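You operate a simulated robot arm through the tools that you are given. There is no shell and no other tool. Be economical: measure what you need, move in short steps, check, and stop when the job is done.

The job below is to be done with a simulated robot arm. You get a single attempt, and the scene is never put back.

JOB
Take the glass bottle from the middle of the side bench and leave it on the door side of the island table. Put the measuring jug on the right half of the long bench. Switch the left brake lever off. Press the meter button two times. Switch the stirrer switch on. Put one of the plungers from the window side of the island table on the door side of the island table. Fetch the cup from the window side of the island table and stand it on top of the white filter there. Put the grey filter on the door side of the island table. Take the white wedge and put it on the right half of the long bench. The order is free. Set down upright: glass bottle, measuring jug, plunger, cup, grey filter, white wedge. The left brake lever goes to its stop.

The check looks at the end state, three seconds after you hand in, the way a careful person would. Anything else that was tipped, shoved, dropped, spilled or broken makes it a failure.

ROBOT AND FRAMES
A 6-joint arm with a fingered hand on a trunk, on a base that drives. Base frame: it is fixed to the floor where the robot stands at the start and does not move with it; the origin is under the middle of the robot, x ahead of it, y to its left, z up; the surface under the hand at the start is at about z = 900. Units: mm, rad, N and s.
With the tool pointing down near the work surface it reaches from about 240 to 560 mm from the robot's upright axis, wherever it stands. Its first joint turns from -2.897 to 2.897 rad. Places, roughly: cup [-2250, -1000, 1000]; door side of the island table [-2800, -100, 900]; glass bottle [500, 0, 1000]; grey filter (5x5x11 cm) [-2500, -800, 1000]; left brake lever [-400, -2300, 400]; measuring jug [500, -1500, 1000]; meter button [-800, -900, 800]; plunger (6x6x9 cm) [-1900, -700, 900]; right half of the long bench [-3700, -3300, 900]; stirrer switch [-1200, -900, 800]; white filter (5x5x11 cm) [-2100, -800, 1000]; white wedge (11x6x12 cm) [-2600, -900, 900]. Payload 3.1 kg.
The TCP is the grasp point between the finger pads, 22 mm short of the fingertips. In the tool frame z runs along the fingers and y along their closing line. The gripper opens to 132 mm. The gripper's body begins 60 mm behind the TCP. The gripper is a hand of 4 fingers: y runs from the thumb to the fingers, the wrist lies at [0, 0, -218] in the tool frame, and closing takes about 1.5 s.
Orientation is that of the tool frame in the base frame, as a unit quaternion [x, y, z, w]. With the fingers straight down and closing along the base's y, the tool's x points along the base's -x, its y along +y and its z along -z.

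CONTROLS
- The arm moves only by the tool jog_arm. Its argument "steps" is a list of rows, each a list of 3 entries, a list of its own where there are three numbers: the shift along the tool's x, y, z in units of 250 mm (1.0 is 250 mm), then the turn, a rotation vector about the tool's x, y, z in units of 60 degrees (1.0 is 60 degrees), then the finger opening in mm, from 0 to 132. In form: [[[tx, ty, tz], [wx, wy, wz], gripper], ...]. A call has 1 to 12 rows; each row is the pose to reach, as a shift and turn from the pose commanded when the call began, along the tool's axes at that moment. A call with a number of a shift or a turn outside -1 to 1 is refused whole. Each row takes 0.2 s and may step no farther than 50 mm and 0.15 rad from the row before; otherwise, or with a gripper value out of range, the whole call is refused. A pose out of reach is approached as far as the arm can. The call stops where the force on the tool passes 40 N (or 10 N more than at its start, if that is more) or the arm is blocked; 0.2 s more then pass. The fingers move at their own pace (about 153 mm/s each) and stop on an object; they squeeze with about 29 N. The grip force told is the motor's: it shows also when the fingers shut on nothing. Time passes only in rows, and 0.2 s behind the last, so rows that repeat a pose let the fingers close. The reply holds the time, the measured pose of the TCP, the force on the tool along the base axes, the opening and the grip force, in the units named above and with some noise, with the torque about the TCP (base axes, N m) and any sound that the robot's microphone picked up.
- Cameras (640 x 400 px; columns grow to the right, rows downward): "scene" is now at [31.7, 132.8, 1595.4]; the picture's right is [-0.36, -0.93, 0.00], its down [-0.71, 0.27, -0.64] and it looks along [0.60, -0.23, -0.76] (base axes); focal length 248 px, centre (320, 200). "wrist" rides on the gripper at [53, -53, -84] in the tool frame; the picture's right is [0.71, 0.71, 0.00], its down [-0.53, 0.53, -0.67] and it looks along [-0.47, 0.47, 0.74] (tool axes); focal length 247 px, centre (320, 200). There is no depth. A picture from a camera that has moved, and an enlarged one, comes with that camera's place and axes in the base frame and with its lens. The place of the scene camera against the robot may be out by one fixed shift of up to 25 mm in any direction.
- capture(camera): a new picture of that camera. No time passes.
- slide_trunk(by): slides the trunk up (or, below 0, down) by that many mm; the arm and the scene camera ride with it, the base frame stays. It gives what a move gives, with no picture.
- drive_base(legs): drives the robot by 1 to 6 legs, each [ahead, left, turn to the left] in mm, mm and rad, along the robot's own axes; the way and the turn of a leg run together, so that a leg with both is an arc; at most 1500 mm and 3.142 rad a leg. The arm and the cameras ride along, it lands a little off, and it stops where it bumps. It gives what a move gives.
- set_grasp(shape): the hand has 4 fingers and takes this shape, open, in about a second: jaw (thumb against the fingers, like two jaws); tri (thumb and two fingers); tip (a fingertip pinch); poke (one finger out to press); point (the index stretched); flat (the hand flat); cup (the hand cupped); fist (a fist). The gripper value then closes the fingers along that shape, each until it touches; the sizes above hold for jaw. It gives what a move gives, with no picture.
- head_to(pan, tilt): turns the head with the scene camera to pan (to the left, within 2.705 rad either way) and tilt (down, from -0.506 to 1.204), counted from straight ahead of the robot. It gives what a move gives.
- close_up(camera, box): a new picture of the part [left, top, right, bottom] of that camera's present view, enlarged. No time passes.
- finish_job(): hands the job in; it is judged then, once.

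Go step by step. Nothing tells you exact positions but the pictures and the camera data: compare them with the known pose of the tool, close in by small moves and look again before you grip or let go. The budget is 217 turns and 198 pictures, counting those below and the enlarged ones. Unless the task says otherwise, let go and move clear before handing in, and close with one line.

The tools are called after "Request:" as a command line: name --argument value ..., lists and objects as JSON in quotes. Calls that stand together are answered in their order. jog_arm: Moves the arm, as the interface text tells. Its arguments: {"type":"object","properties":{"steps":{"type":"array","items":{"type":"array"}}},"required":["steps"]} The other tools are called the same way: slide_trunk (by) slides the trunk up or down; set_grasp (shape) gives the hand a shape; drive_base (legs) drives the base; head_to (pan, tilt) turns the head that bears the scene camera; capture (camera) takes a picture; close_up (camera, box) takes an enlarged picture of a part of a camera's view; finish_job () hands the job in.

At the start:

```text
t: 0.0
eef_pos: [335.4, 13.1, 1220.7]
tcp_rot: [0.0, 1.0, 0.0, 0.0]
wrist_force: [-0.1, 0.3, -0.5]
ft_torque: [-0.05, 0.01, -0.03]
width: 131.9
grasp_force: 0.1
shape: jaw
trunk travel left (down, up): [-275.0, 111.0]
robot x, y, heading: [0.1, 2.7, -0.002]
head pan, tilt: [-0.365, 0.871]
```

scene: 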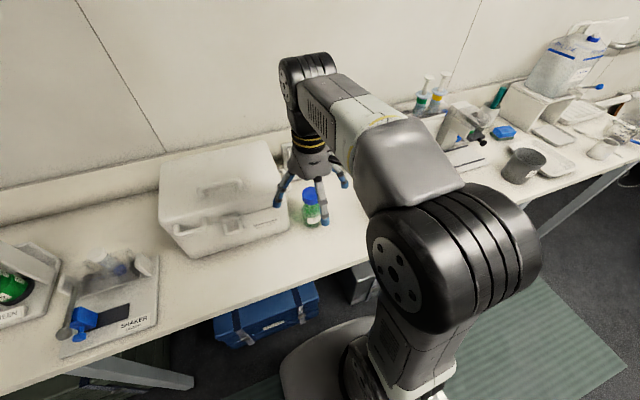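
wrist: 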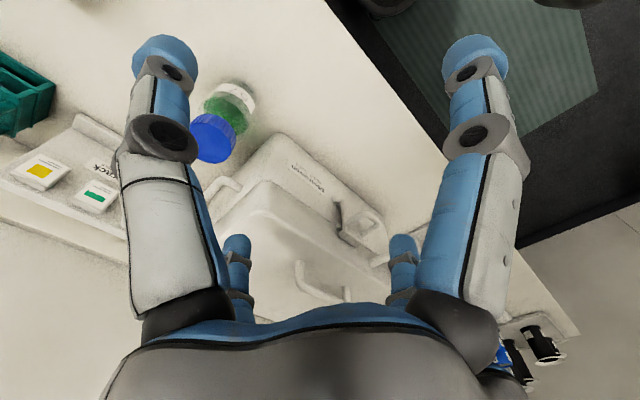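

The bottle with the blue cap stands ahead of me, at about (485, -30). I'll move over it and look again.

Request:
jog_arm --steps '[[[-0.15, -0.046, 0], [0, 0, 0], 132], [[-0.3, -0.092, 0], [0, 0, 0], 132], [[-0.45, -0.138, 0], [0, 0, 0], 132], [[-0.6, -0.184, 0], [0, 0, 0], 132], [[-0.6, -0.184, 0.15], [0, 0, 0], 132], [[-0.6, -0.184, 0.3], [0, 0, 0], 132]]'

Request:
capture --camera "wrist"

Request:
capture --camera "scene"

```text
t: 1.4
eef_pos: [487.8, -34.8, 1145.2]
tcp_rot: [0.0, 1.0, 0.0, -0.001]
wrist_force: [0.6, 0.3, -1.1]
ft_torque: [0.02, 0.02, 0.01]
width: 131.9
grasp_force: 0.1
shape: jaw
trunk travel left (down, up): [-275.0, 111.0]
robot x, y, heading: [2.7, -2.4, 0.001]
head pan, tilt: [-0.365, 0.871]
```

```text
195 pictures are left
camera wrist: at [433.6, -86.4, 1229.3], right [-0.71, 0.71, 0.0], down [0.53, 0.53, 0.67], along [0.47, 0.47, -0.74], focal length 247 px, centre (320, 200)
```

wrist: 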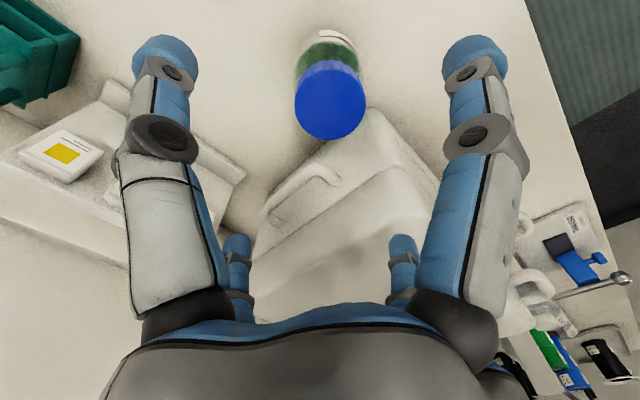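

```text
194 pictures are left
camera scene: at [33.5, 132.6, 1595.4], right [-0.36, -0.93, 0.0], down [-0.72, 0.27, -0.64], along [0.6, -0.23, -0.77], focal length 248 px, centre (320, 200)
```

scene: 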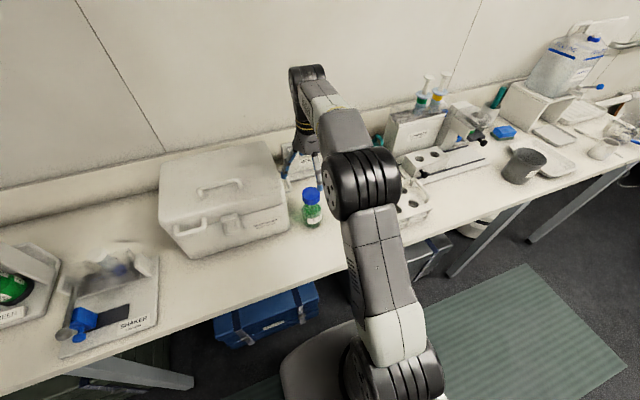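

The bottle is at about (482, -26), and the white box is close on its left. I'll turn the hand 45° so the fingers clear the box.

Request:
jog_arm --steps '[[[0, 0, 0], [0, 0, -0.125], 132], [[0, 0, 0], [0, 0, -0.25], 132], [[0, 0, 0], [0, 0, -0.375], 132], [[0.01, 0.01, 0], [0, 0, -0.5], 132], [[0.02, 0.02, 0], [0, 0, -0.625], 132], [[0.024, 0.036, 0], [0, 0, -0.75], 132], [[0.024, 0.036, 0], [0, 0, -0.75], 132]]'

Request:
capture --camera "wrist"

Request:
close_up --camera "scene" --box '[220, 120, 420, 245]'

```text
t: 3.0
eef_pos: [479.9, -23.0, 1144.3]
tcp_rot: [-0.383, 0.924, 0.0, 0.0]
wrist_force: [0.4, -0.3, 0.1]
ft_torque: [-0.01, 0.02, 0.03]
width: 132.1
grasp_force: 0.0
shape: jaw
trunk travel left (down, up): [-275.0, 111.0]
robot x, y, heading: [0.2, -1.3, 0.003]
head pan, tilt: [-0.365, 0.871]
```

```text
193 pictures are left
camera wrist: at [479.9, -98.2, 1229.5], right [-1.0, 0.0, 0.0], down [0.0, 0.74, 0.67], along [0.0, 0.67, -0.74], focal length 247 px, centre (320, 200)
```

wrist: 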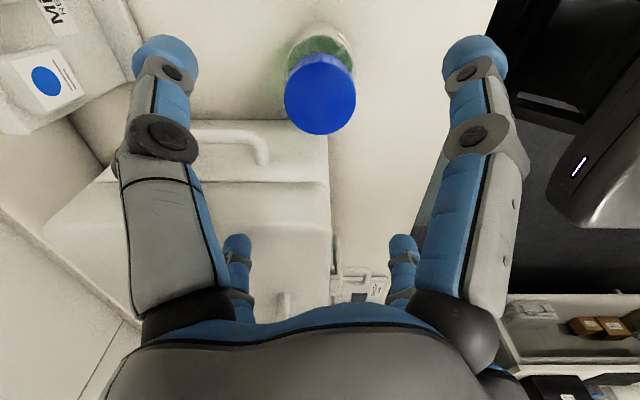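

```text
3.20 times, centred on (320, 182) of scene
camera zoom: at [31.8, 132.8, 1595.4], right [-0.36, -0.93, 0.0], down [-0.71, 0.27, -0.64], along [0.6, -0.23, -0.76], focal length 795 px, centre (320, 256)
```

zoom: 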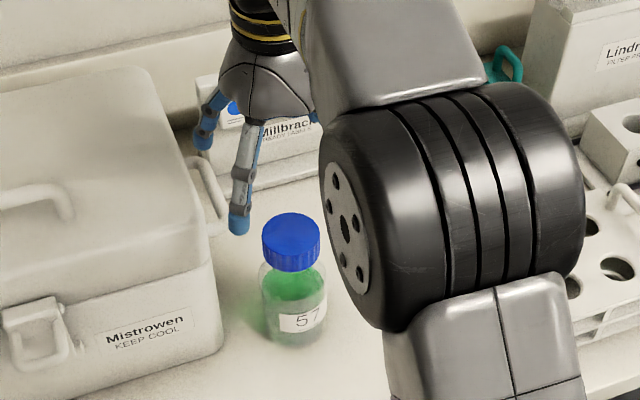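

The bottle is centred under the hand. I'll come down partway and look.

Request:
jog_arm --steps '[[[0, 0, 0.18], [0, 0, 0], 132], [[0, 0, 0.36], [0, 0, 0], 132], [[0, 0, 0.5], [0, 0, 0], 132], [[0, 0, 0.58], [0, 0, 0], 132]]'

Request:
capture --camera "wrist"

Request:
close_up --camera "scene" --box '[220, 120, 420, 245]'

```text
t: 3.9
eef_pos: [480.4, -26.1, 1027.6]
tcp_rot: [-0.382, 0.924, -0.004, 0.01]
wrist_force: [-13.5, -5.2, 30.4]
ft_torque: [1.78, -1.69, 0.54]
width: 132.0
grasp_force: 0.0
shape: jaw
trunk travel left (down, up): [-275.0, 111.0]
robot x, y, heading: [0.8, -0.3, -0.0]
head pan, tilt: [-0.365, 0.871]
stopped in row 4: the force on the tool passed its limit at 48 N (the readings are from after the stop); the commanded pose is now the measured one
```

```text
191 pictures are left
camera wrist: at [478.5, -100.5, 1112.7], right [-1.0, 0.0, -0.02], down [-0.01, 0.74, 0.67], along [0.02, 0.67, -0.74], focal length 247 px, centre (320, 200)
```

wrist: 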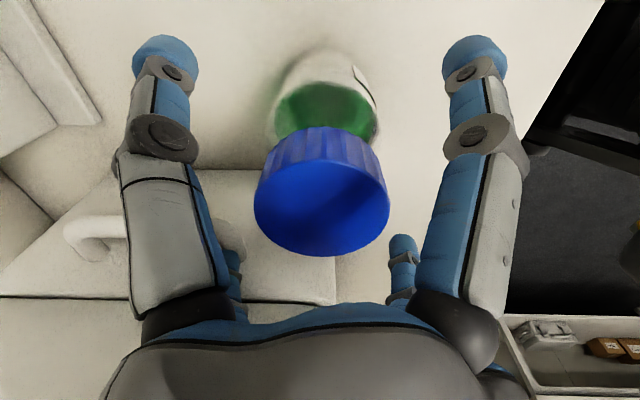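

```text
3.20 times, centred on (320, 182) of scene
camera zoom: at [27.1, 132.4, 1595.7], right [-0.36, -0.93, 0.0], down [-0.71, 0.27, -0.65], along [0.6, -0.23, -0.76], focal length 795 px, centre (320, 256)
```

zoom: 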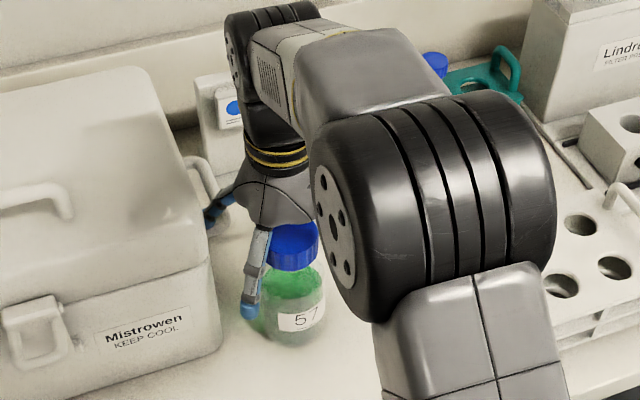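

One of the four spread fingers touched the box handle. I'll back up, straighten the tool, narrow the opening and turn a little so the fingers clear the box.

Request:
jog_arm --steps '[[[0, 0, -0.1], [0, 0, 0], 132], [[0, 0, -0.25], [-0.0144, 0.0147, 0.0], 132], [[0, 0, -0.28], [-0.0144, 0.0147, 0.1], 96], [[0, 0, -0.28], [-0.0144, 0.0147, 0.2], 96], [[0, 0, -0.28], [-0.0144, 0.0147, 0.3], 96], [[0, 0, -0.28], [-0.0144, 0.0147, 0.3], 96]]'

Request:
capture --camera "wrist"

Request:
close_up --camera "scene" --box '[220, 120, 420, 245]'

```text
t: 5.3
eef_pos: [481.1, -25.4, 1094.0]
tcp_rot: [-0.231, 0.973, 0.001, -0.004]
wrist_force: [0.3, -0.6, 0.1]
ft_torque: [0.01, 0.0, -0.01]
width: 96.3
grasp_force: 0.0
shape: jaw
trunk travel left (down, up): [-275.0, 111.0]
robot x, y, heading: [-2.8, -1.1, 0.001]
head pan, tilt: [-0.365, 0.871]
```

```text
189 pictures are left
camera wrist: at [458.9, -96.6, 1178.0], right [-0.95, 0.31, 0.01], down [0.24, 0.71, 0.67], along [0.2, 0.64, -0.74], focal length 247 px, centre (320, 200)
```

wrist: 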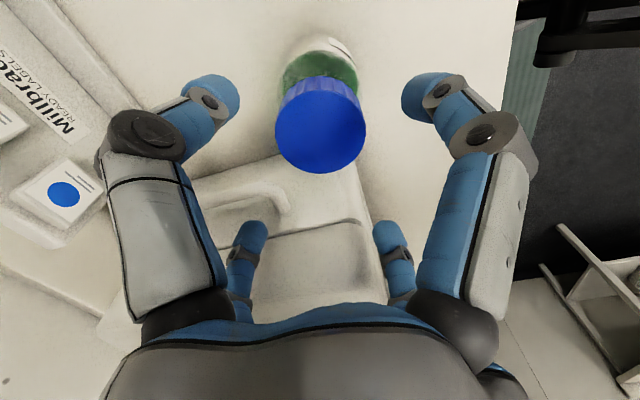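

```text
3.20 times, centred on (320, 182) of scene
camera zoom: at [31.7, 132.8, 1595.4], right [-0.36, -0.93, 0.0], down [-0.71, 0.27, -0.64], along [0.6, -0.23, -0.76], focal length 795 px, centre (320, 256)
```

zoom: 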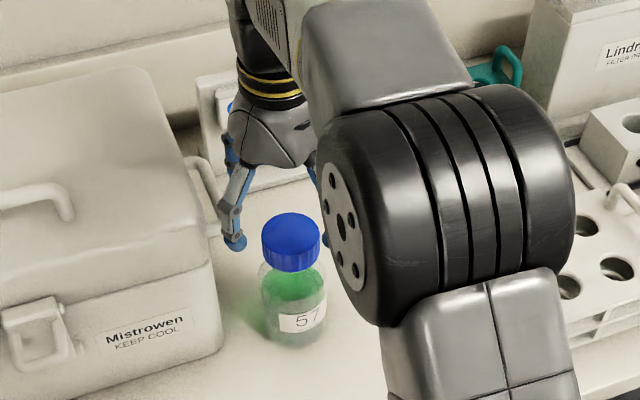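

The box hasn't moved. The fingers now straddle the bottle inside the box's edges, so I'll descend carefully.

Request:
jog_arm --steps '[[[0, 0, 0.12], [0, 0, 0], 96], [[0, 0, 0.22], [0, 0, 0], 96], [[0, 0, 0.3], [0, 0, 0], 96], [[0, 0, 0.36], [0, 0, 0], 96]]'

Request:
capture --camera "wrist"

Request:
close_up --camera "scene" --box '[220, 120, 420, 245]'

```text
t: 6.3
eef_pos: [480.2, -24.1, 1003.0]
tcp_rot: [-0.232, 0.973, 0.001, -0.004]
wrist_force: [0.3, -0.2, -0.1]
ft_torque: [0.01, -0.02, 0.0]
width: 96.3
grasp_force: 0.1
shape: jaw
trunk travel left (down, up): [-275.0, 111.0]
robot x, y, heading: [0.8, 1.5, 0.001]
head pan, tilt: [-0.365, 0.871]
```

```text
187 pictures are left
camera wrist: at [458.6, -96.6, 1087.3], right [-0.95, 0.31, 0.01], down [0.24, 0.71, 0.67], along [0.2, 0.64, -0.74], focal length 247 px, centre (320, 200)
```

wrist: 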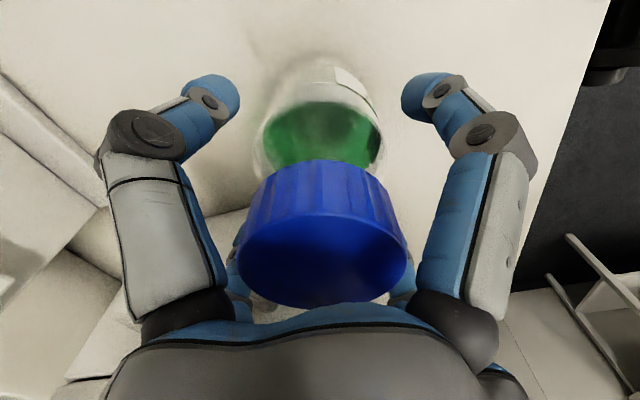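

```text
3.20 times, centred on (320, 182) of scene
camera zoom: at [32.1, 132.8, 1595.4], right [-0.36, -0.93, 0.0], down [-0.71, 0.27, -0.64], along [0.6, -0.23, -0.77], focal length 795 px, centre (320, 256)
```

zoom: 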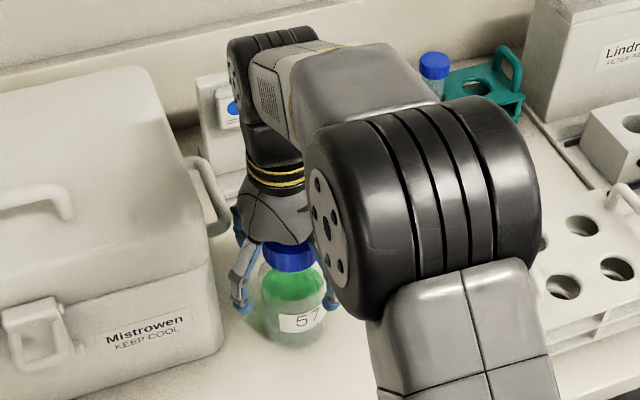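

The cap top is at about z 1030. I'll go down about 22 mm more and close on the bottle body.

Request:
jog_arm --steps '[[[0, 0, 0.05], [0, 0, 0], 96], [[0, 0, 0.092], [0, 0, 0], 96], [[0, 0, 0.092], [0, 0, 0], 50], [[0, 0, 0.092], [0, 0, 0], 40], [[0, 0, 0.092], [0, 0, 0], 30], [[0, 0, 0.092], [0, 0, 0], 30], [[0, 0, 0.092], [0, 0, 0], 30], [[0, 0, 0.092], [0, 0, 0], 30]]'

Request:
capture --camera "wrist"

Request:
close_up --camera "scene" --box '[220, 120, 420, 245]'

```text
t: 8.1
eef_pos: [482.2, -24.5, 979.0]
tcp_rot: [-0.232, 0.973, 0.002, -0.004]
wrist_force: [-0.4, -0.6, 2.0]
ft_torque: [-0.01, -0.21, -0.04]
width: 62.8
grasp_force: 28.6
shape: jaw
trunk travel left (down, up): [-275.0, 111.0]
robot x, y, heading: [-0.3, -0.4, 0.003]
head pan, tilt: [-0.365, 0.871]
```

```text
185 pictures are left
camera wrist: at [458.3, -96.4, 1064.8], right [-0.95, 0.31, 0.01], down [0.24, 0.71, 0.67], along [0.2, 0.64, -0.74], focal length 247 px, centre (320, 200)
```

wrist: 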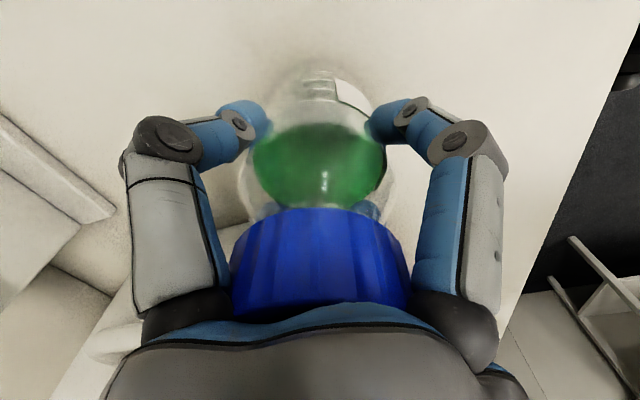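

```text
3.20 times, centred on (320, 182) of scene
camera zoom: at [31.6, 132.8, 1595.4], right [-0.36, -0.93, 0.0], down [-0.71, 0.27, -0.64], along [0.6, -0.23, -0.76], focal length 795 px, centre (320, 256)
```

zoom: 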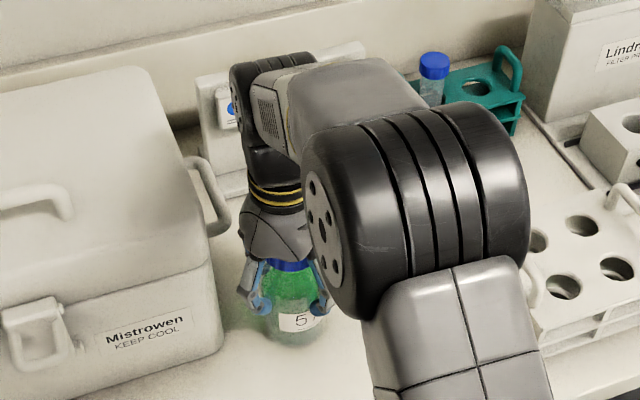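

The bottle is gripped at 63 mm wide. I'll lift it.

Request:
jog_arm --steps '[[[0, 0, -0.1], [0, 0, 0], 30], [[0, 0, -0.25], [0, 0, 0], 30], [[0, 0, -0.4], [0, 0, 0], 30], [[0, 0, -0.55], [0, 0, 0], 30], [[0, 0, -0.7], [0, 0, 0], 30], [[0, 0, -0.8], [0, 0, 0], 30]]'

Request:
capture --camera "scene"

```text
t: 9.5
eef_pos: [483.4, -24.6, 1179.3]
tcp_rot: [-0.232, 0.973, 0.002, -0.005]
wrist_force: [-0.5, 0.0, -3.9]
ft_torque: [0.05, 0.02, 0.0]
width: 62.3
grasp_force: 29.3
shape: jaw
trunk travel left (down, up): [-275.0, 111.0]
robot x, y, heading: [-0.7, -3.8, -0.002]
head pan, tilt: [-0.365, 0.871]
```

```text
183 pictures are left
camera scene: at [32.3, 132.8, 1595.4], right [-0.36, -0.93, 0.0], down [-0.71, 0.27, -0.64], along [0.6, -0.23, -0.77], focal length 248 px, centre (320, 200)
```

scene: 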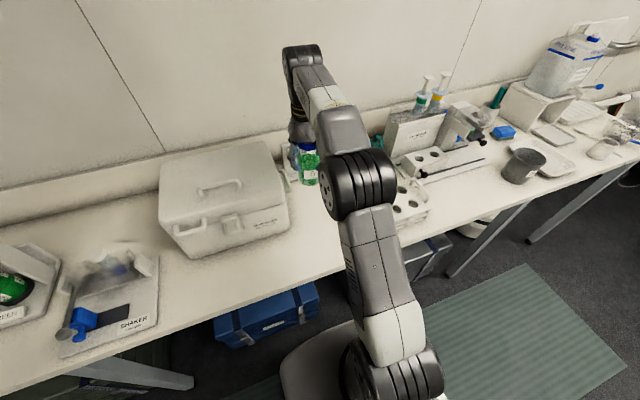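

The bottle is in hand. I'll pull the arm in and look around toward the island behind me.

Request:
jog_arm --steps '[[[0.15, 0.075, 0], [0, 0, 0], 30], [[0.3, 0.15, 0], [0, 0, 0], 30], [[0.45, 0.225, 0], [0, 0, 0], 30], [[0.55, 0.275, 0], [0, 0, 0], 30]]'

Request:
head_to --pan -2.7 --tilt 0.4

Request:
capture --camera "scene"

Request:
head_to --pan 2.6 --tilt 0.4

Request:
capture --camera "scene"

Request:
head_to --pan -1.6 --tilt 0.4

Request:
capture --camera "scene"

```text
t: 10.5
eef_pos: [326.9, -25.5, 1179.8]
tcp_rot: [-0.231, 0.973, 0.001, -0.004]
wrist_force: [0.4, -0.6, -3.5]
ft_torque: [-0.02, -0.01, -0.01]
width: 62.6
grasp_force: 28.6
shape: jaw
trunk travel left (down, up): [-275.0, 111.0]
robot x, y, heading: [1.7, 2.7, -0.002]
head pan, tilt: [-0.365, 0.871]
```

```text
t: 12.6
eef_pos: [327.8, -25.2, 1180.2]
tcp_rot: [-0.232, 0.973, 0.002, -0.004]
wrist_force: [0.1, 0.4, -3.7]
ft_torque: [0.01, -0.02, -0.01]
width: 62.6
grasp_force: 28.6
shape: jaw
trunk travel left (down, up): [-275.0, 111.0]
robot x, y, heading: [0.9, 0.5, 0.004]
head pan, tilt: [-2.7, 0.4]
```

```text
182 pictures are left
camera scene: at [-123.6, 120.7, 1636.1], right [-0.43, 0.9, 0.0], down [0.35, 0.17, -0.92], along [-0.83, -0.39, -0.39], focal length 248 px, centre (320, 200)
```

scene: 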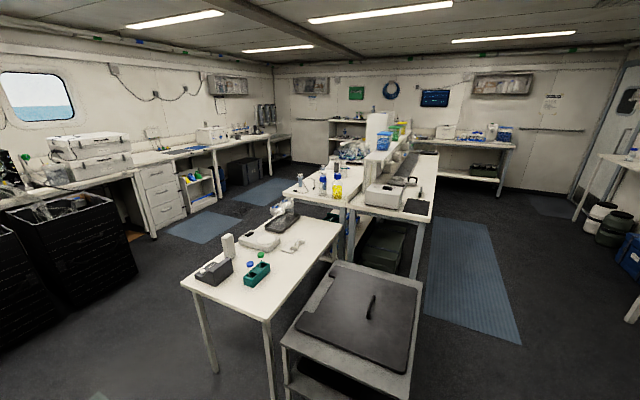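

```text
t: 16.8
eef_pos: [329.4, -25.1, 1180.3]
tcp_rot: [-0.232, 0.973, 0.002, -0.004]
wrist_force: [-0.2, 0.1, -4.9]
ft_torque: [0.04, -0.02, -0.03]
width: 62.6
grasp_force: 28.8
shape: jaw
trunk travel left (down, up): [-275.0, 111.0]
robot x, y, heading: [-1.8, -0.8, 0.004]
head pan, tilt: [2.601, 0.4]
```

```text
181 pictures are left
camera scene: at [-119.2, 208.1, 1636.1], right [0.52, 0.86, 0.0], down [0.33, -0.2, -0.92], along [-0.79, 0.48, -0.39], focal length 248 px, centre (320, 200)
```

scene: 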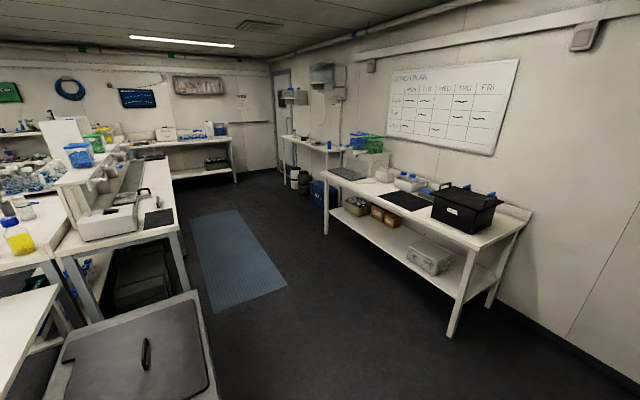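

```text
t: 20.2
eef_pos: [328.9, -24.9, 1180.1]
tcp_rot: [-0.231, 0.973, 0.003, -0.004]
wrist_force: [0.9, 0.4, -4.5]
ft_torque: [0.03, 0.0, 0.03]
width: 62.4
grasp_force: 28.9
shape: jaw
trunk travel left (down, up): [-275.0, 111.0]
robot x, y, heading: [-3.1, -2.7, 0.001]
head pan, tilt: [-1.6, 0.4]
```

```text
180 pictures are left
camera scene: at [-42.6, 67.8, 1636.1], right [-1.0, 0.03, 0.0], down [0.01, 0.39, -0.92], along [-0.03, -0.92, -0.39], focal length 248 px, centre (320, 200)
```

scene: 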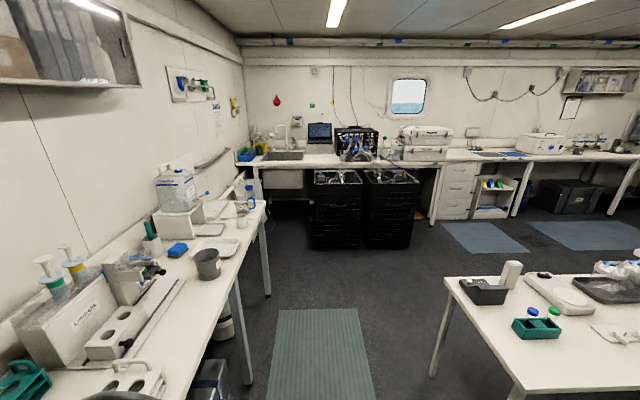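

The island runs along x, with its door side at y of about -380 to 150. The aisle on the door side is clear, so I'll drive around the cart into it.

Request:
drive_base --legs '[[-200, 700, 0], [-1400, 0, 0], [-700, 0, 0], [0, 0, -1.571]]'

Request:
head_to --pan 0 --tilt 0.6

Request:
capture --camera "scene"

```text
t: 38.0
eef_pos: [-2331.8, 412.7, 1180.8]
tcp_rot: [0.534, 0.845, 0.004, -0.002]
wrist_force: [0.5, -0.3, -4.2]
ft_torque: [0.0, -0.03, -0.03]
width: 62.0
grasp_force: 29.1
shape: jaw
trunk travel left (down, up): [-275.0, 111.0]
robot x, y, heading: [-2298.3, 740.8, -1.595]
head pan, tilt: [-1.6, 0.4]
```

```text
t: 39.7
eef_pos: [-2331.4, 412.1, 1180.4]
tcp_rot: [0.534, 0.845, 0.004, -0.002]
wrist_force: [-0.1, -0.6, -4.2]
ft_torque: [-0.04, -0.03, -0.01]
width: 62.6
grasp_force: 29.1
shape: jaw
trunk travel left (down, up): [-275.0, 111.0]
robot x, y, heading: [-2300.0, 742.2, -1.597]
head pan, tilt: [0.0, 0.6]
```

```text
179 pictures are left
camera scene: at [-2131.5, 720.2, 1617.9], right [-1.0, 0.03, 0.0], down [0.01, 0.56, -0.82], along [-0.02, -0.82, -0.57], focal length 248 px, centre (320, 200)
```

scene: 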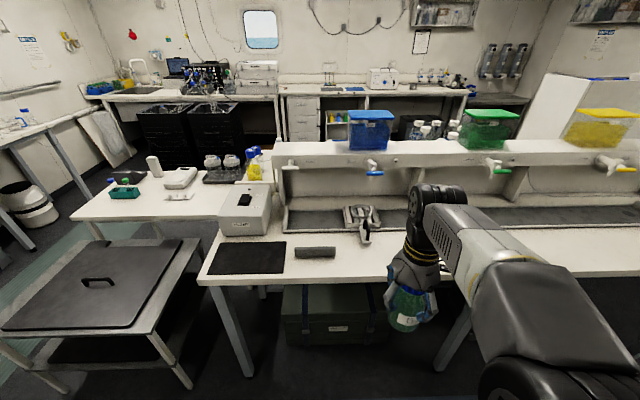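

The door side has a clear strip between its front edge (y≈170) and the trough (y≈-60). I'll drive opposite that strip at x=-2700.

Request:
drive_base --legs '[[180, -395, 0.026]]'

Request:
head_to --pan -0.2 --tilt 0.9

Request:
capture --camera "scene"

Request:
capture --camera "wrist"

```text
t: 42.3
eef_pos: [-2718.4, 235.1, 1180.0]
tcp_rot: [0.522, 0.853, 0.004, -0.001]
wrist_force: [-0.6, 0.1, -4.3]
ft_torque: [0.03, -0.02, -0.01]
width: 62.2
grasp_force: 29.4
shape: jaw
trunk travel left (down, up): [-275.0, 111.0]
robot x, y, heading: [-2693.4, 566.9, -1.571]
head pan, tilt: [0.0, 0.6]
```

```text
t: 43.1
eef_pos: [-2718.8, 237.2, 1180.6]
tcp_rot: [0.522, 0.853, 0.004, -0.002]
wrist_force: [-0.4, -0.2, -3.7]
ft_torque: [0.01, -0.03, -0.01]
width: 62.4
grasp_force: 29.1
shape: jaw
trunk travel left (down, up): [-275.0, 111.0]
robot x, y, heading: [-2692.7, 563.9, -1.569]
head pan, tilt: [-0.201, 0.901]
```

```text
178 pictures are left
camera scene: at [-2541.5, 563.1, 1593.1], right [-0.98, 0.2, 0.0], down [0.15, 0.77, -0.62], along [-0.12, -0.61, -0.78], focal length 248 px, centre (320, 200)
```

scene: 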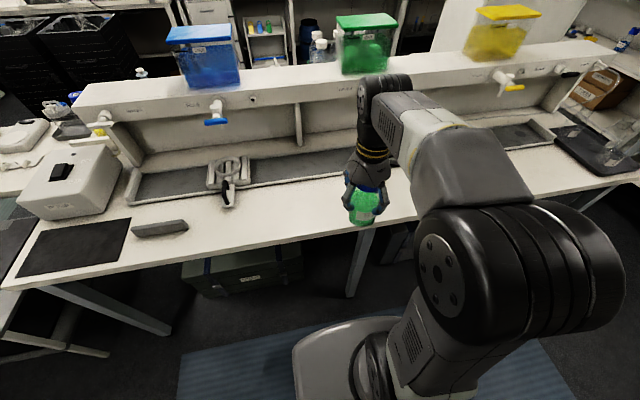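

```text
177 pictures are left
camera wrist: at [-2789.9, 258.8, 1264.9], right [0.31, 0.95, 0.01], down [0.71, -0.24, 0.67], along [0.64, -0.2, -0.74], focal length 247 px, centre (320, 200)
```

wrist: 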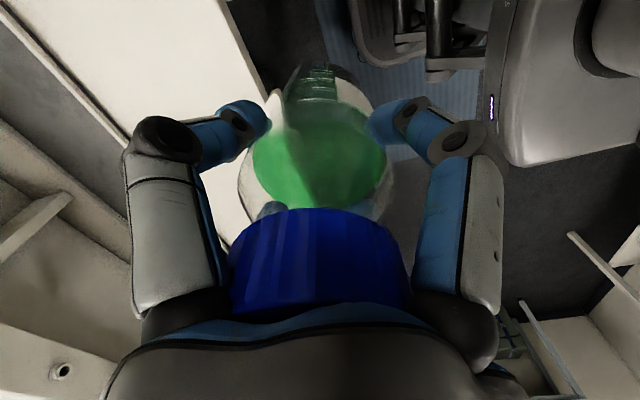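

I'll move over the strip at y≈30 and lower the bottle most of the way.

Request:
jog_arm --steps '[[[-0.148, -0.075, 0], [0, 0, 0], 30], [[-0.296, -0.15, 0], [0, 0, 0], 30], [[-0.444, -0.225, 0], [0, 0, 0], 30], [[-0.592, -0.3, 0], [0, 0, 0], 30], [[-0.738, -0.376, 0], [0, 0, 0], 30], [[-0.738, -0.376, 0.18], [0, 0, 0], 30], [[-0.738, -0.376, 0.36], [0, 0, 0], 30], [[-0.738, -0.376, 0.5], [0, 0, 0], 30], [[-0.738, -0.376, 0.64], [0, 0, 0], 30], [[-0.738, -0.376, 0.7], [0, 0, 0], 30]]'

Request:
capture --camera "scene"

Request:
capture --camera "wrist"

```text
t: 45.3
eef_pos: [-2717.3, 29.5, 1003.0]
tcp_rot: [0.522, 0.853, 0.004, 0.0]
wrist_force: [0.0, -0.5, -4.4]
ft_torque: [-0.03, -0.01, 0.0]
width: 62.0
grasp_force: 28.4
shape: jaw
out of reach, approached as far as the arm can: row 5, 6, 7, 8
trunk travel left (down, up): [-275.0, 111.0]
robot x, y, heading: [-2690.7, 561.6, -1.568]
head pan, tilt: [-0.201, 0.901]
```

```text
176 pictures are left
camera scene: at [-2541.7, 562.0, 1593.1], right [-0.98, 0.2, 0.0], down [0.15, 0.77, -0.62], along [-0.12, -0.61, -0.78], focal length 248 px, centre (320, 200)
```

scene: 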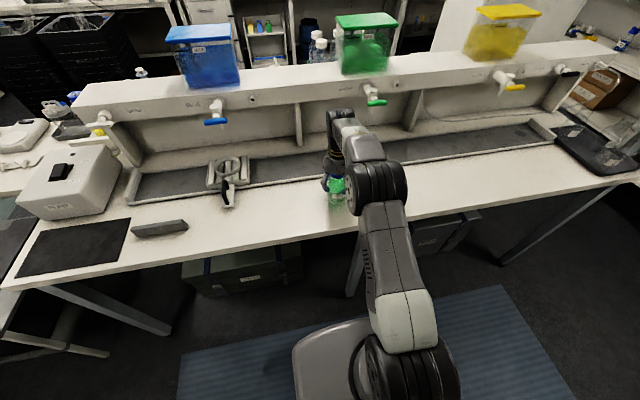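

```text
175 pictures are left
camera wrist: at [-2789.7, 52.5, 1087.7], right [0.31, 0.95, 0.01], down [0.71, -0.24, 0.67], along [0.64, -0.2, -0.74], focal length 247 px, centre (320, 200)
```

wrist: 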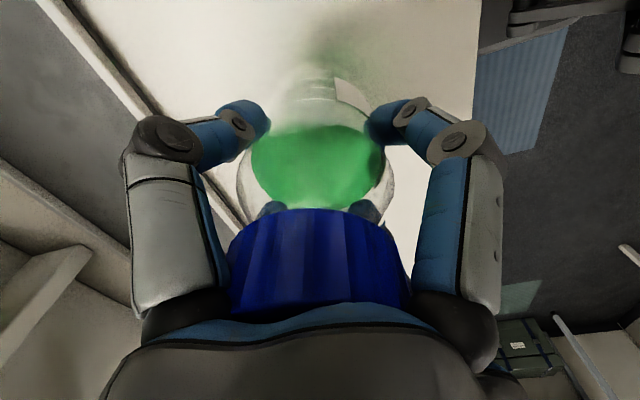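

It's over clear table. I'll lower it gently.

Request:
jog_arm --steps '[[[0, 0, 0.04], [0, 0, 0], 30], [[0, 0, 0.07], [0, 0, 0], 30], [[0, 0, 0.084], [0, 0, 0], 30]]'

```text
t: 46.1
eef_pos: [-2717.7, 31.3, 982.7]
tcp_rot: [0.523, 0.852, 0.004, -0.002]
wrist_force: [-0.2, -0.8, -5.0]
ft_torque: [0.0, -0.02, -0.01]
width: 62.0
grasp_force: 29.2
shape: jaw
trunk travel left (down, up): [-275.0, 111.0]
robot x, y, heading: [-2695.1, 567.0, -1.569]
head pan, tilt: [-0.201, 0.901]
```

Request:
jog_arm --steps '[[[0, 0, 0.008], [0, 0, 0], 30], [[0, 0, 0.016], [0, 0, 0], 30]]'

```text
t: 46.7
eef_pos: [-2717.4, 31.4, 979.6]
tcp_rot: [0.522, 0.853, 0.002, 0.0]
wrist_force: [-0.5, 0.6, 4.4]
ft_torque: [-0.16, -0.03, 0.0]
width: 62.1
grasp_force: 29.2
shape: jaw
trunk travel left (down, up): [-275.0, 111.0]
robot x, y, heading: [-2693.1, 566.5, -1.568]
head pan, tilt: [-0.201, 0.901]
```

The bottle touches the table, so I'll release it and rise.

Request:
jog_arm --steps '[[[0, 0, 0], [0, 0, 0], 70], [[0, 0, 0], [0, 0, 0], 98], [[0, 0, 0], [0, 0, 0], 98], [[0, 0, -0.08], [0, 0, 0], 98], [[0, 0, -0.2], [0, 0, 0], 98], [[0, 0, -0.38], [0, 0, 0], 98], [[0, 0, -0.56], [0, 0, 0], 98], [[0, 0, -0.7], [0, 0, 0], 98]]'

Request:
capture --camera "scene"

```text
t: 48.5
eef_pos: [-2718.6, 34.5, 1128.4]
tcp_rot: [0.523, 0.853, 0.004, -0.001]
wrist_force: [0.7, -0.2, 0.4]
ft_torque: [0.01, 0.03, -0.01]
width: 97.6
grasp_force: 0.0
shape: jaw
out of reach, approached as far as the arm can: row 8
trunk travel left (down, up): [-275.0, 111.0]
robot x, y, heading: [-2692.9, 566.4, -1.567]
head pan, tilt: [-0.201, 0.901]
```

```text
174 pictures are left
camera scene: at [-2541.6, 564.1, 1593.1], right [-0.98, 0.2, 0.0], down [0.15, 0.77, -0.62], along [-0.12, -0.61, -0.78], focal length 248 px, centre (320, 200)
```

scene: 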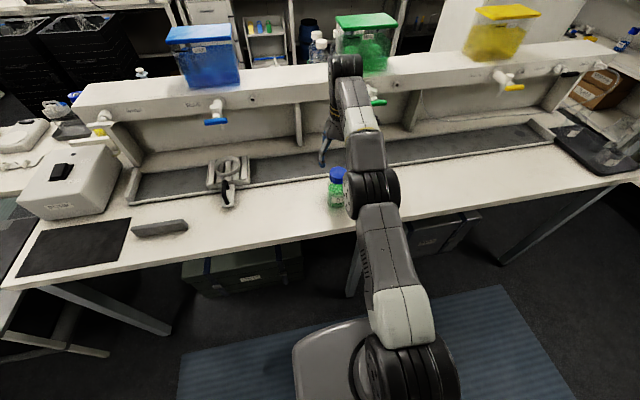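

The bottle stands upright on the door side. I'll retract and look along the island for a way around its far end.

Request:
jog_arm --steps '[[[0.148, 0.075, 0], [0, 0, 0], 98], [[0.296, 0.15, -0.05], [0, 0, 0], 98], [[0.444, 0.225, -0.1], [0, 0, 0], 98], [[0.592, 0.3, -0.15], [0, 0, 0], 98], [[0.738, 0.376, -0.2], [0, 0, 0], 98]]'

Request:
head_to --pan -1.1 --tilt 0.5

Request:
capture --camera "scene"

Request:
head_to --pan 0 --tilt 0.9

Request:
close_up --camera "scene" --box '[200, 100, 500, 290]'

```text
t: 49.7
eef_pos: [-2718.8, 243.0, 1179.8]
tcp_rot: [0.522, 0.853, 0.003, -0.001]
wrist_force: [1.1, 0.3, -0.4]
ft_torque: [0.0, -0.04, -0.01]
width: 97.6
grasp_force: 0.0
shape: jaw
trunk travel left (down, up): [-275.0, 111.0]
robot x, y, heading: [-2693.8, 566.6, -1.57]
head pan, tilt: [-0.201, 0.901]
```

```text
t: 50.9
eef_pos: [-2718.5, 239.1, 1179.7]
tcp_rot: [0.522, 0.853, 0.003, -0.002]
wrist_force: [0.1, 0.7, -0.3]
ft_torque: [0.02, 0.01, 0.02]
width: 97.8
grasp_force: 0.1
shape: jaw
trunk travel left (down, up): [-275.0, 111.0]
robot x, y, heading: [-2693.2, 565.0, -1.571]
head pan, tilt: [-1.1, 0.499]
```

```text
173 pictures are left
camera scene: at [-2607.7, 595.9, 1626.9], right [-0.46, 0.89, 0.0], down [0.43, 0.22, -0.88], along [-0.78, -0.4, -0.48], focal length 248 px, centre (320, 200)
```

scene: 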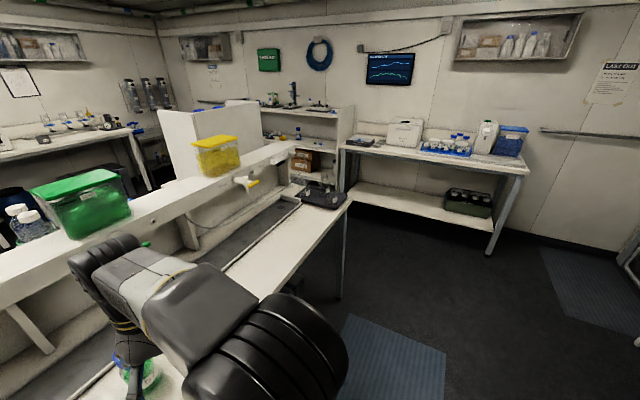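

```text
t: 52.2
eef_pos: [-2717.0, 239.0, 1180.3]
tcp_rot: [0.523, 0.853, 0.004, -0.002]
wrist_force: [0.1, 0.6, -0.7]
ft_torque: [0.0, -0.01, 0.0]
width: 97.7
grasp_force: 0.1
shape: jaw
trunk travel left (down, up): [-275.0, 111.0]
robot x, y, heading: [-2694.9, 564.8, -1.568]
head pan, tilt: [0.0, 0.901]
```

```text
2.11 times, centred on (350, 195) of scene
camera zoom: at [-2526.7, 562.0, 1593.1], right [-1.0, 0.0, 0.0], down [0.0, 0.78, -0.62], along [0.0, -0.62, -0.78], focal length 523 px, centre (257, 210)
```

zoom: 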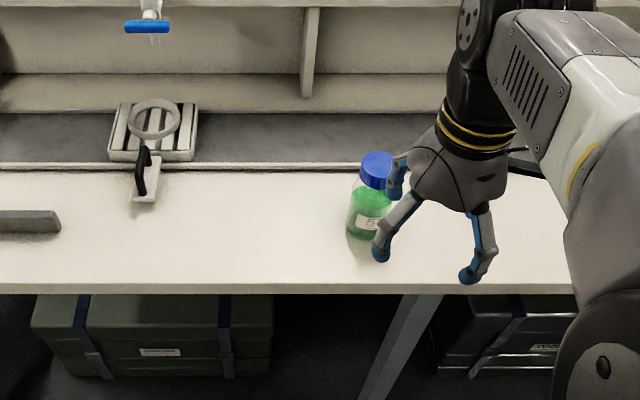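

The far end looks blocked, so I'll go back the way I came and around to the window side.

Request:
drive_base --legs '[[-185, 0, 0], [0, 1500, 0], [0, 1030, 0], [1500, 0, 0], [800, 0, 0], [0, 0, 3.141]]'

Request:
head_to --pan 0.7 --tilt 0.5

Request:
capture --camera "scene"

```text
t: 84.0
eef_pos: [-127.4, -1212.6, 1179.5]
tcp_rot: [0.851, -0.526, 0.001, 0.004]
wrist_force: [1.2, 0.4, 0.6]
ft_torque: [-0.02, 0.0, 0.01]
width: 97.7
grasp_force: 0.0
shape: jaw
trunk travel left (down, up): [-275.0, 111.0]
robot x, y, heading: [-155.4, -1536.7, 1.565]
head pan, tilt: [0.0, 0.901]
```

```text
t: 85.0
eef_pos: [-127.0, -1211.6, 1179.1]
tcp_rot: [0.851, -0.526, 0.002, 0.004]
wrist_force: [-1.5, 0.6, -0.1]
ft_torque: [0.01, 0.01, -0.01]
width: 97.9
grasp_force: 0.0
shape: jaw
trunk travel left (down, up): [-275.0, 111.0]
robot x, y, heading: [-151.9, -1537.0, 1.57]
head pan, tilt: [0.7, 0.499]
```

```text
171 pictures are left
camera scene: at [-340.5, -1512.2, 1626.9], right [0.77, 0.64, 0.0], down [0.31, -0.37, -0.88], along [-0.56, 0.67, -0.48], focal length 248 px, centre (320, 200)
```

scene: 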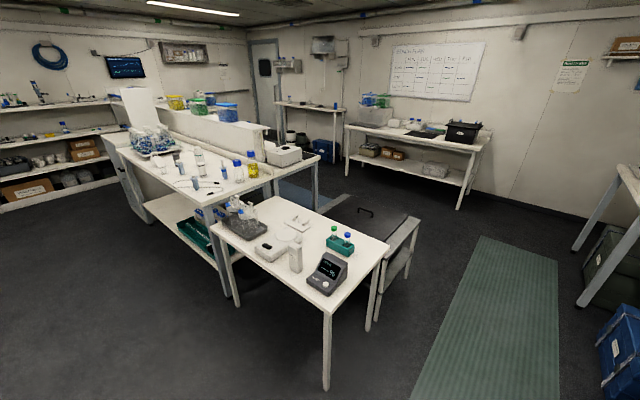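

The small table holds the meter (about -820,-890) and the stirrer (about -1180,-900). I'm close by with an empty hand, so I'll do those two now.

Request:
drive_base --legs '[[0, 850, 0], [150, 0, 0]]'

Request:
head_to --pan -0.1 --tilt 0.95

Request:
capture --camera "scene"

```text
t: 90.5
eef_pos: [-968.4, -1050.1, 1179.5]
tcp_rot: [0.848, -0.53, 0.001, 0.004]
wrist_force: [0.3, 1.1, -0.1]
ft_torque: [-0.02, -0.03, 0.01]
width: 97.6
grasp_force: 0.0
shape: jaw
trunk travel left (down, up): [-275.0, 111.0]
robot x, y, heading: [-996.5, -1377.2, 1.559]
head pan, tilt: [0.7, 0.499]
```

```text
t: 91.7
eef_pos: [-968.4, -1052.8, 1180.0]
tcp_rot: [0.848, -0.53, 0.001, 0.003]
wrist_force: [1.1, 1.2, 0.4]
ft_torque: [0.02, 0.0, 0.01]
width: 97.7
grasp_force: 0.0
shape: jaw
trunk travel left (down, up): [-275.0, 111.0]
robot x, y, heading: [-998.7, -1375.9, 1.553]
head pan, tilt: [-0.099, 0.949]
```

```text
170 pictures are left
camera scene: at [-1118.8, -1348.3, 1589.5], right [0.99, -0.11, 0.0], down [-0.09, -0.81, -0.58], along [0.07, 0.58, -0.81], focal length 248 px, centre (320, 200)
```

scene: 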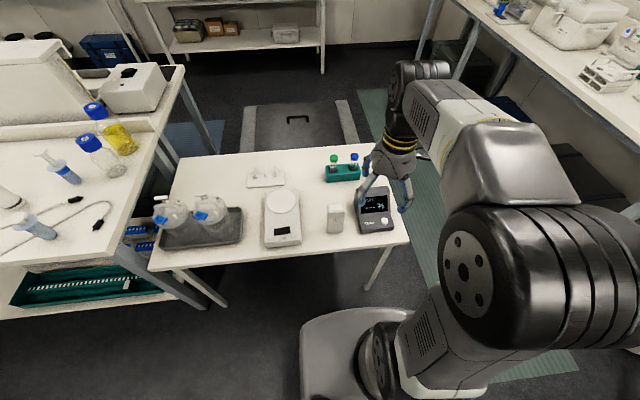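

Request:
close_up --camera "scene" --box '[250, 160, 410, 260]'

Request:
capture --camera "wrist"

```text
4.00 times, centred on (330, 210) of scene
camera zoom: at [-1118.8, -1348.3, 1589.5], right [0.99, -0.11, 0.0], down [-0.09, -0.81, -0.58], along [0.07, 0.58, -0.81], focal length 993 px, centre (280, 160)
```

zoom: 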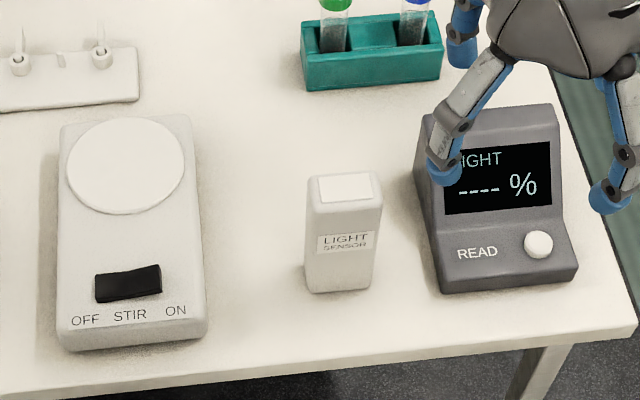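

```text
168 pictures are left
camera wrist: at [-896.2, -1075.3, 1264.4], right [-0.33, -0.95, 0.01], down [-0.7, 0.25, 0.67], along [-0.63, 0.21, -0.74], focal length 247 px, centre (320, 200)
```

wrist: 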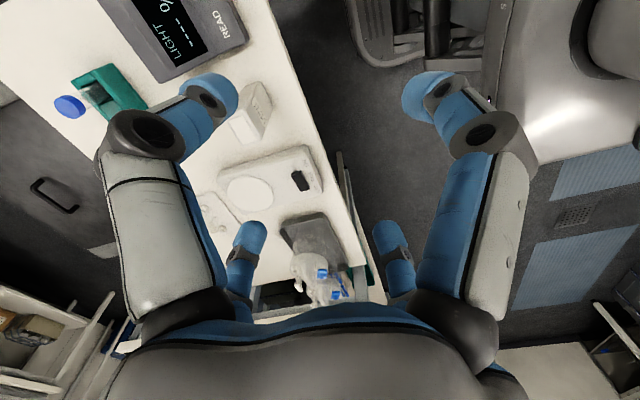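

The button is the white knob beside READ, and the stirrer rocker's right side is ON. I'll form the poke shape, lower the trunk and see where the fingertip is.

Request:
set_grasp --shape "poke"

Request:
slide_trunk --by -100

Request:
capture --camera "wrist"

Request:
capture --camera "scene"

```text
t: 92.5
eef_pos: [-967.1, -1051.6, 1179.9]
tcp_rot: [0.848, -0.53, 0.002, 0.004]
wrist_force: [-0.4, 0.1, -0.4]
ft_torque: [0.0, -0.01, -0.02]
width: 0.0
grasp_force: 0.1
shape: poke
trunk travel left (down, up): [-275.0, 111.0]
robot x, y, heading: [-996.7, -1372.3, 1.554]
head pan, tilt: [-0.099, 0.949]
```

```text
t: 93.9
eef_pos: [-968.5, -1052.0, 1080.3]
tcp_rot: [0.848, -0.53, 0.003, 0.004]
wrist_force: [-0.3, 0.9, 0.6]
ft_torque: [-0.02, 0.0, -0.01]
width: 0.0
grasp_force: 0.0
shape: poke
trunk travel left (down, up): [-175.0, 211.0]
robot x, y, heading: [-1003.4, -1376.2, 1.553]
head pan, tilt: [-0.099, 0.949]
```

```text
167 pictures are left
camera wrist: at [-896.1, -1075.3, 1165.1], right [-0.33, -0.95, 0.01], down [-0.7, 0.25, 0.67], along [-0.63, 0.21, -0.74], focal length 247 px, centre (320, 200)
```

wrist: 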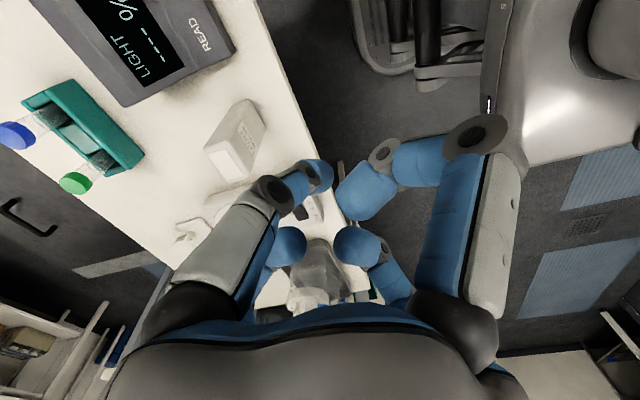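

```text
166 pictures are left
camera scene: at [-1118.6, -1348.4, 1490.2], right [0.99, -0.12, 0.0], down [-0.09, -0.81, -0.58], along [0.07, 0.58, -0.81], focal length 248 px, centre (320, 200)
```

scene: 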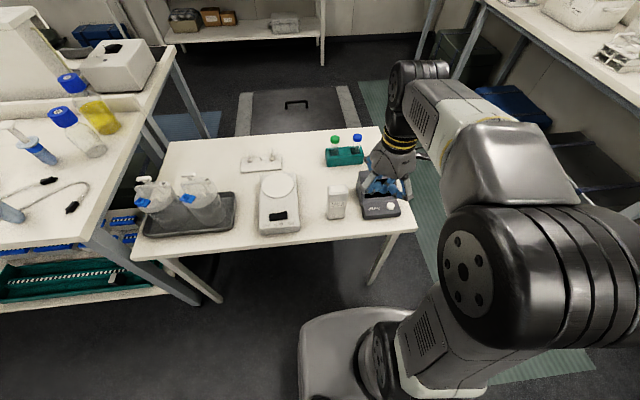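

The poke fingertip lies on the tool axis, 22 mm beyond the TCP. I'll hover over the estimated button place at (-837,-925) and look.

Request:
jog_arm --steps '[[[-0.052, -0.171, 0], [0, 0, 0], 0], [[-0.105, -0.342, 0], [0, 0, 0], 0], [[-0.157, -0.513, 0], [0, 0, 0], 0], [[-0.209, -0.685, 0], [0, 0, 0], 0], [[-0.209, -0.685, 0.15], [0, 0, 0], 0], [[-0.209, -0.685, 0.3], [0, 0, 0], 0], [[-0.209, -0.685, 0.45], [0, 0, 0], 0]]'

Request:
capture --camera "wrist"

Request:
close_up --camera "scene" --box '[320, 130, 460, 230]'

```text
t: 95.5
eef_pos: [-836.1, -931.1, 964.6]
tcp_rot: [0.848, -0.53, 0.001, 0.004]
wrist_force: [0.2, -0.1, -0.2]
ft_torque: [0.02, -0.04, 0.03]
width: 0.0
grasp_force: 28.9
shape: jaw
trunk travel left (down, up): [-175.0, 211.0]
robot x, y, heading: [-997.4, -1377.1, 1.556]
head pan, tilt: [-0.099, 0.949]
```

```text
165 pictures are left
camera wrist: at [-764.2, -953.9, 1050.6], right [-0.33, -0.95, 0.01], down [-0.7, 0.25, 0.67], along [-0.63, 0.21, -0.74], focal length 247 px, centre (320, 200)
```

wrist: 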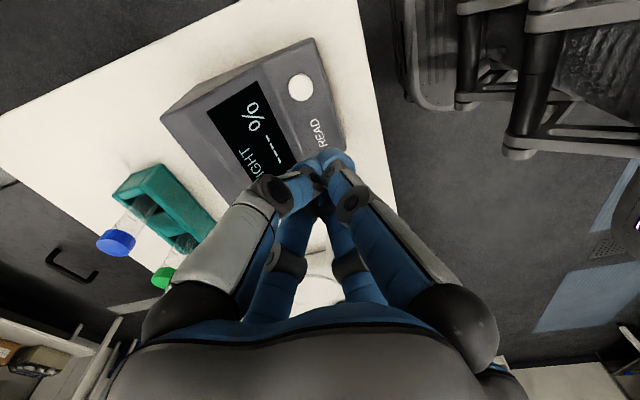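

```text
4.00 times, centred on (390, 180) of scene
camera zoom: at [-1118.7, -1348.2, 1490.4], right [0.99, -0.12, 0.0], down [-0.09, -0.81, -0.58], along [0.07, 0.58, -0.81], focal length 993 px, centre (40, 280)
```

zoom: 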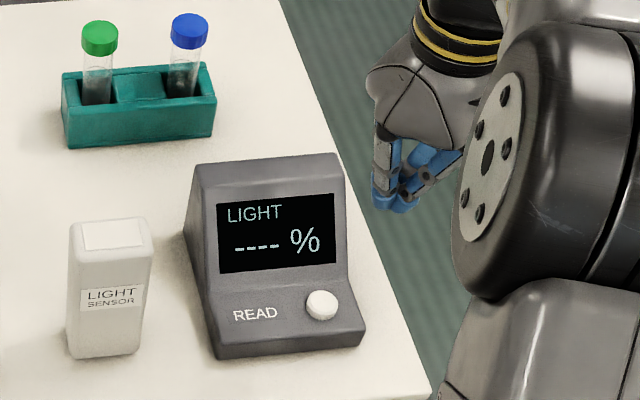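

Passing opening 0 turned the hand back to a closed jaw. The button triangulates to (-831,-914,806). I'll form poke again and test whether another opening value keeps it while I align.

Request:
set_grasp --shape "poke"

Request:
jog_arm --steps '[[[-0.052, -0.048, 0], [0, 0, 0], 132], [[-0.052, -0.048, 0.15], [0, 0, 0], 132], [[-0.052, -0.048, 0.3], [0, 0, 0], 132]]'

Request:
capture --camera "wrist"

```text
t: 96.4
eef_pos: [-836.4, -929.3, 966.3]
tcp_rot: [0.848, -0.53, 0.001, 0.004]
wrist_force: [-0.6, -0.2, 0.5]
ft_torque: [0.02, 0.03, -0.02]
width: 0.0
grasp_force: 0.1
shape: poke
trunk travel left (down, up): [-175.0, 211.0]
robot x, y, heading: [-1002.2, -1378.1, 1.555]
head pan, tilt: [-0.099, 0.949]
```

```text
t: 97.2
eef_pos: [-831.7, -913.4, 890.7]
tcp_rot: [0.848, -0.531, 0.001, 0.004]
wrist_force: [0.3, -0.3, -0.3]
ft_torque: [-0.02, -0.01, 0.02]
width: 0.1
grasp_force: 0.0
shape: poke
trunk travel left (down, up): [-175.0, 211.0]
robot x, y, heading: [-999.9, -1374.0, 1.554]
head pan, tilt: [-0.099, 0.949]
```

```text
163 pictures are left
camera wrist: at [-759.8, -937.8, 975.2], right [-0.33, -0.95, 0.01], down [-0.7, 0.25, 0.67], along [-0.63, 0.21, -0.74], focal length 247 px, centre (320, 200)
```

wrist: 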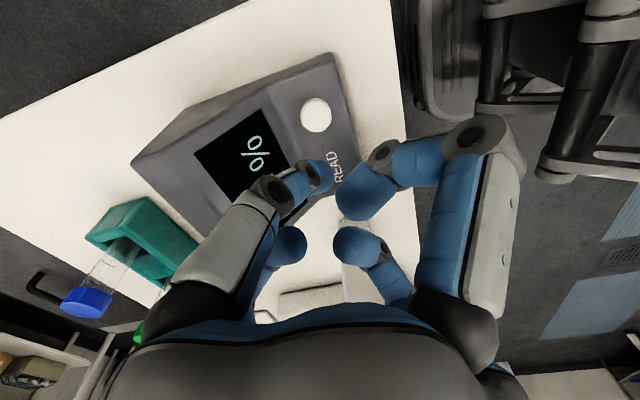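

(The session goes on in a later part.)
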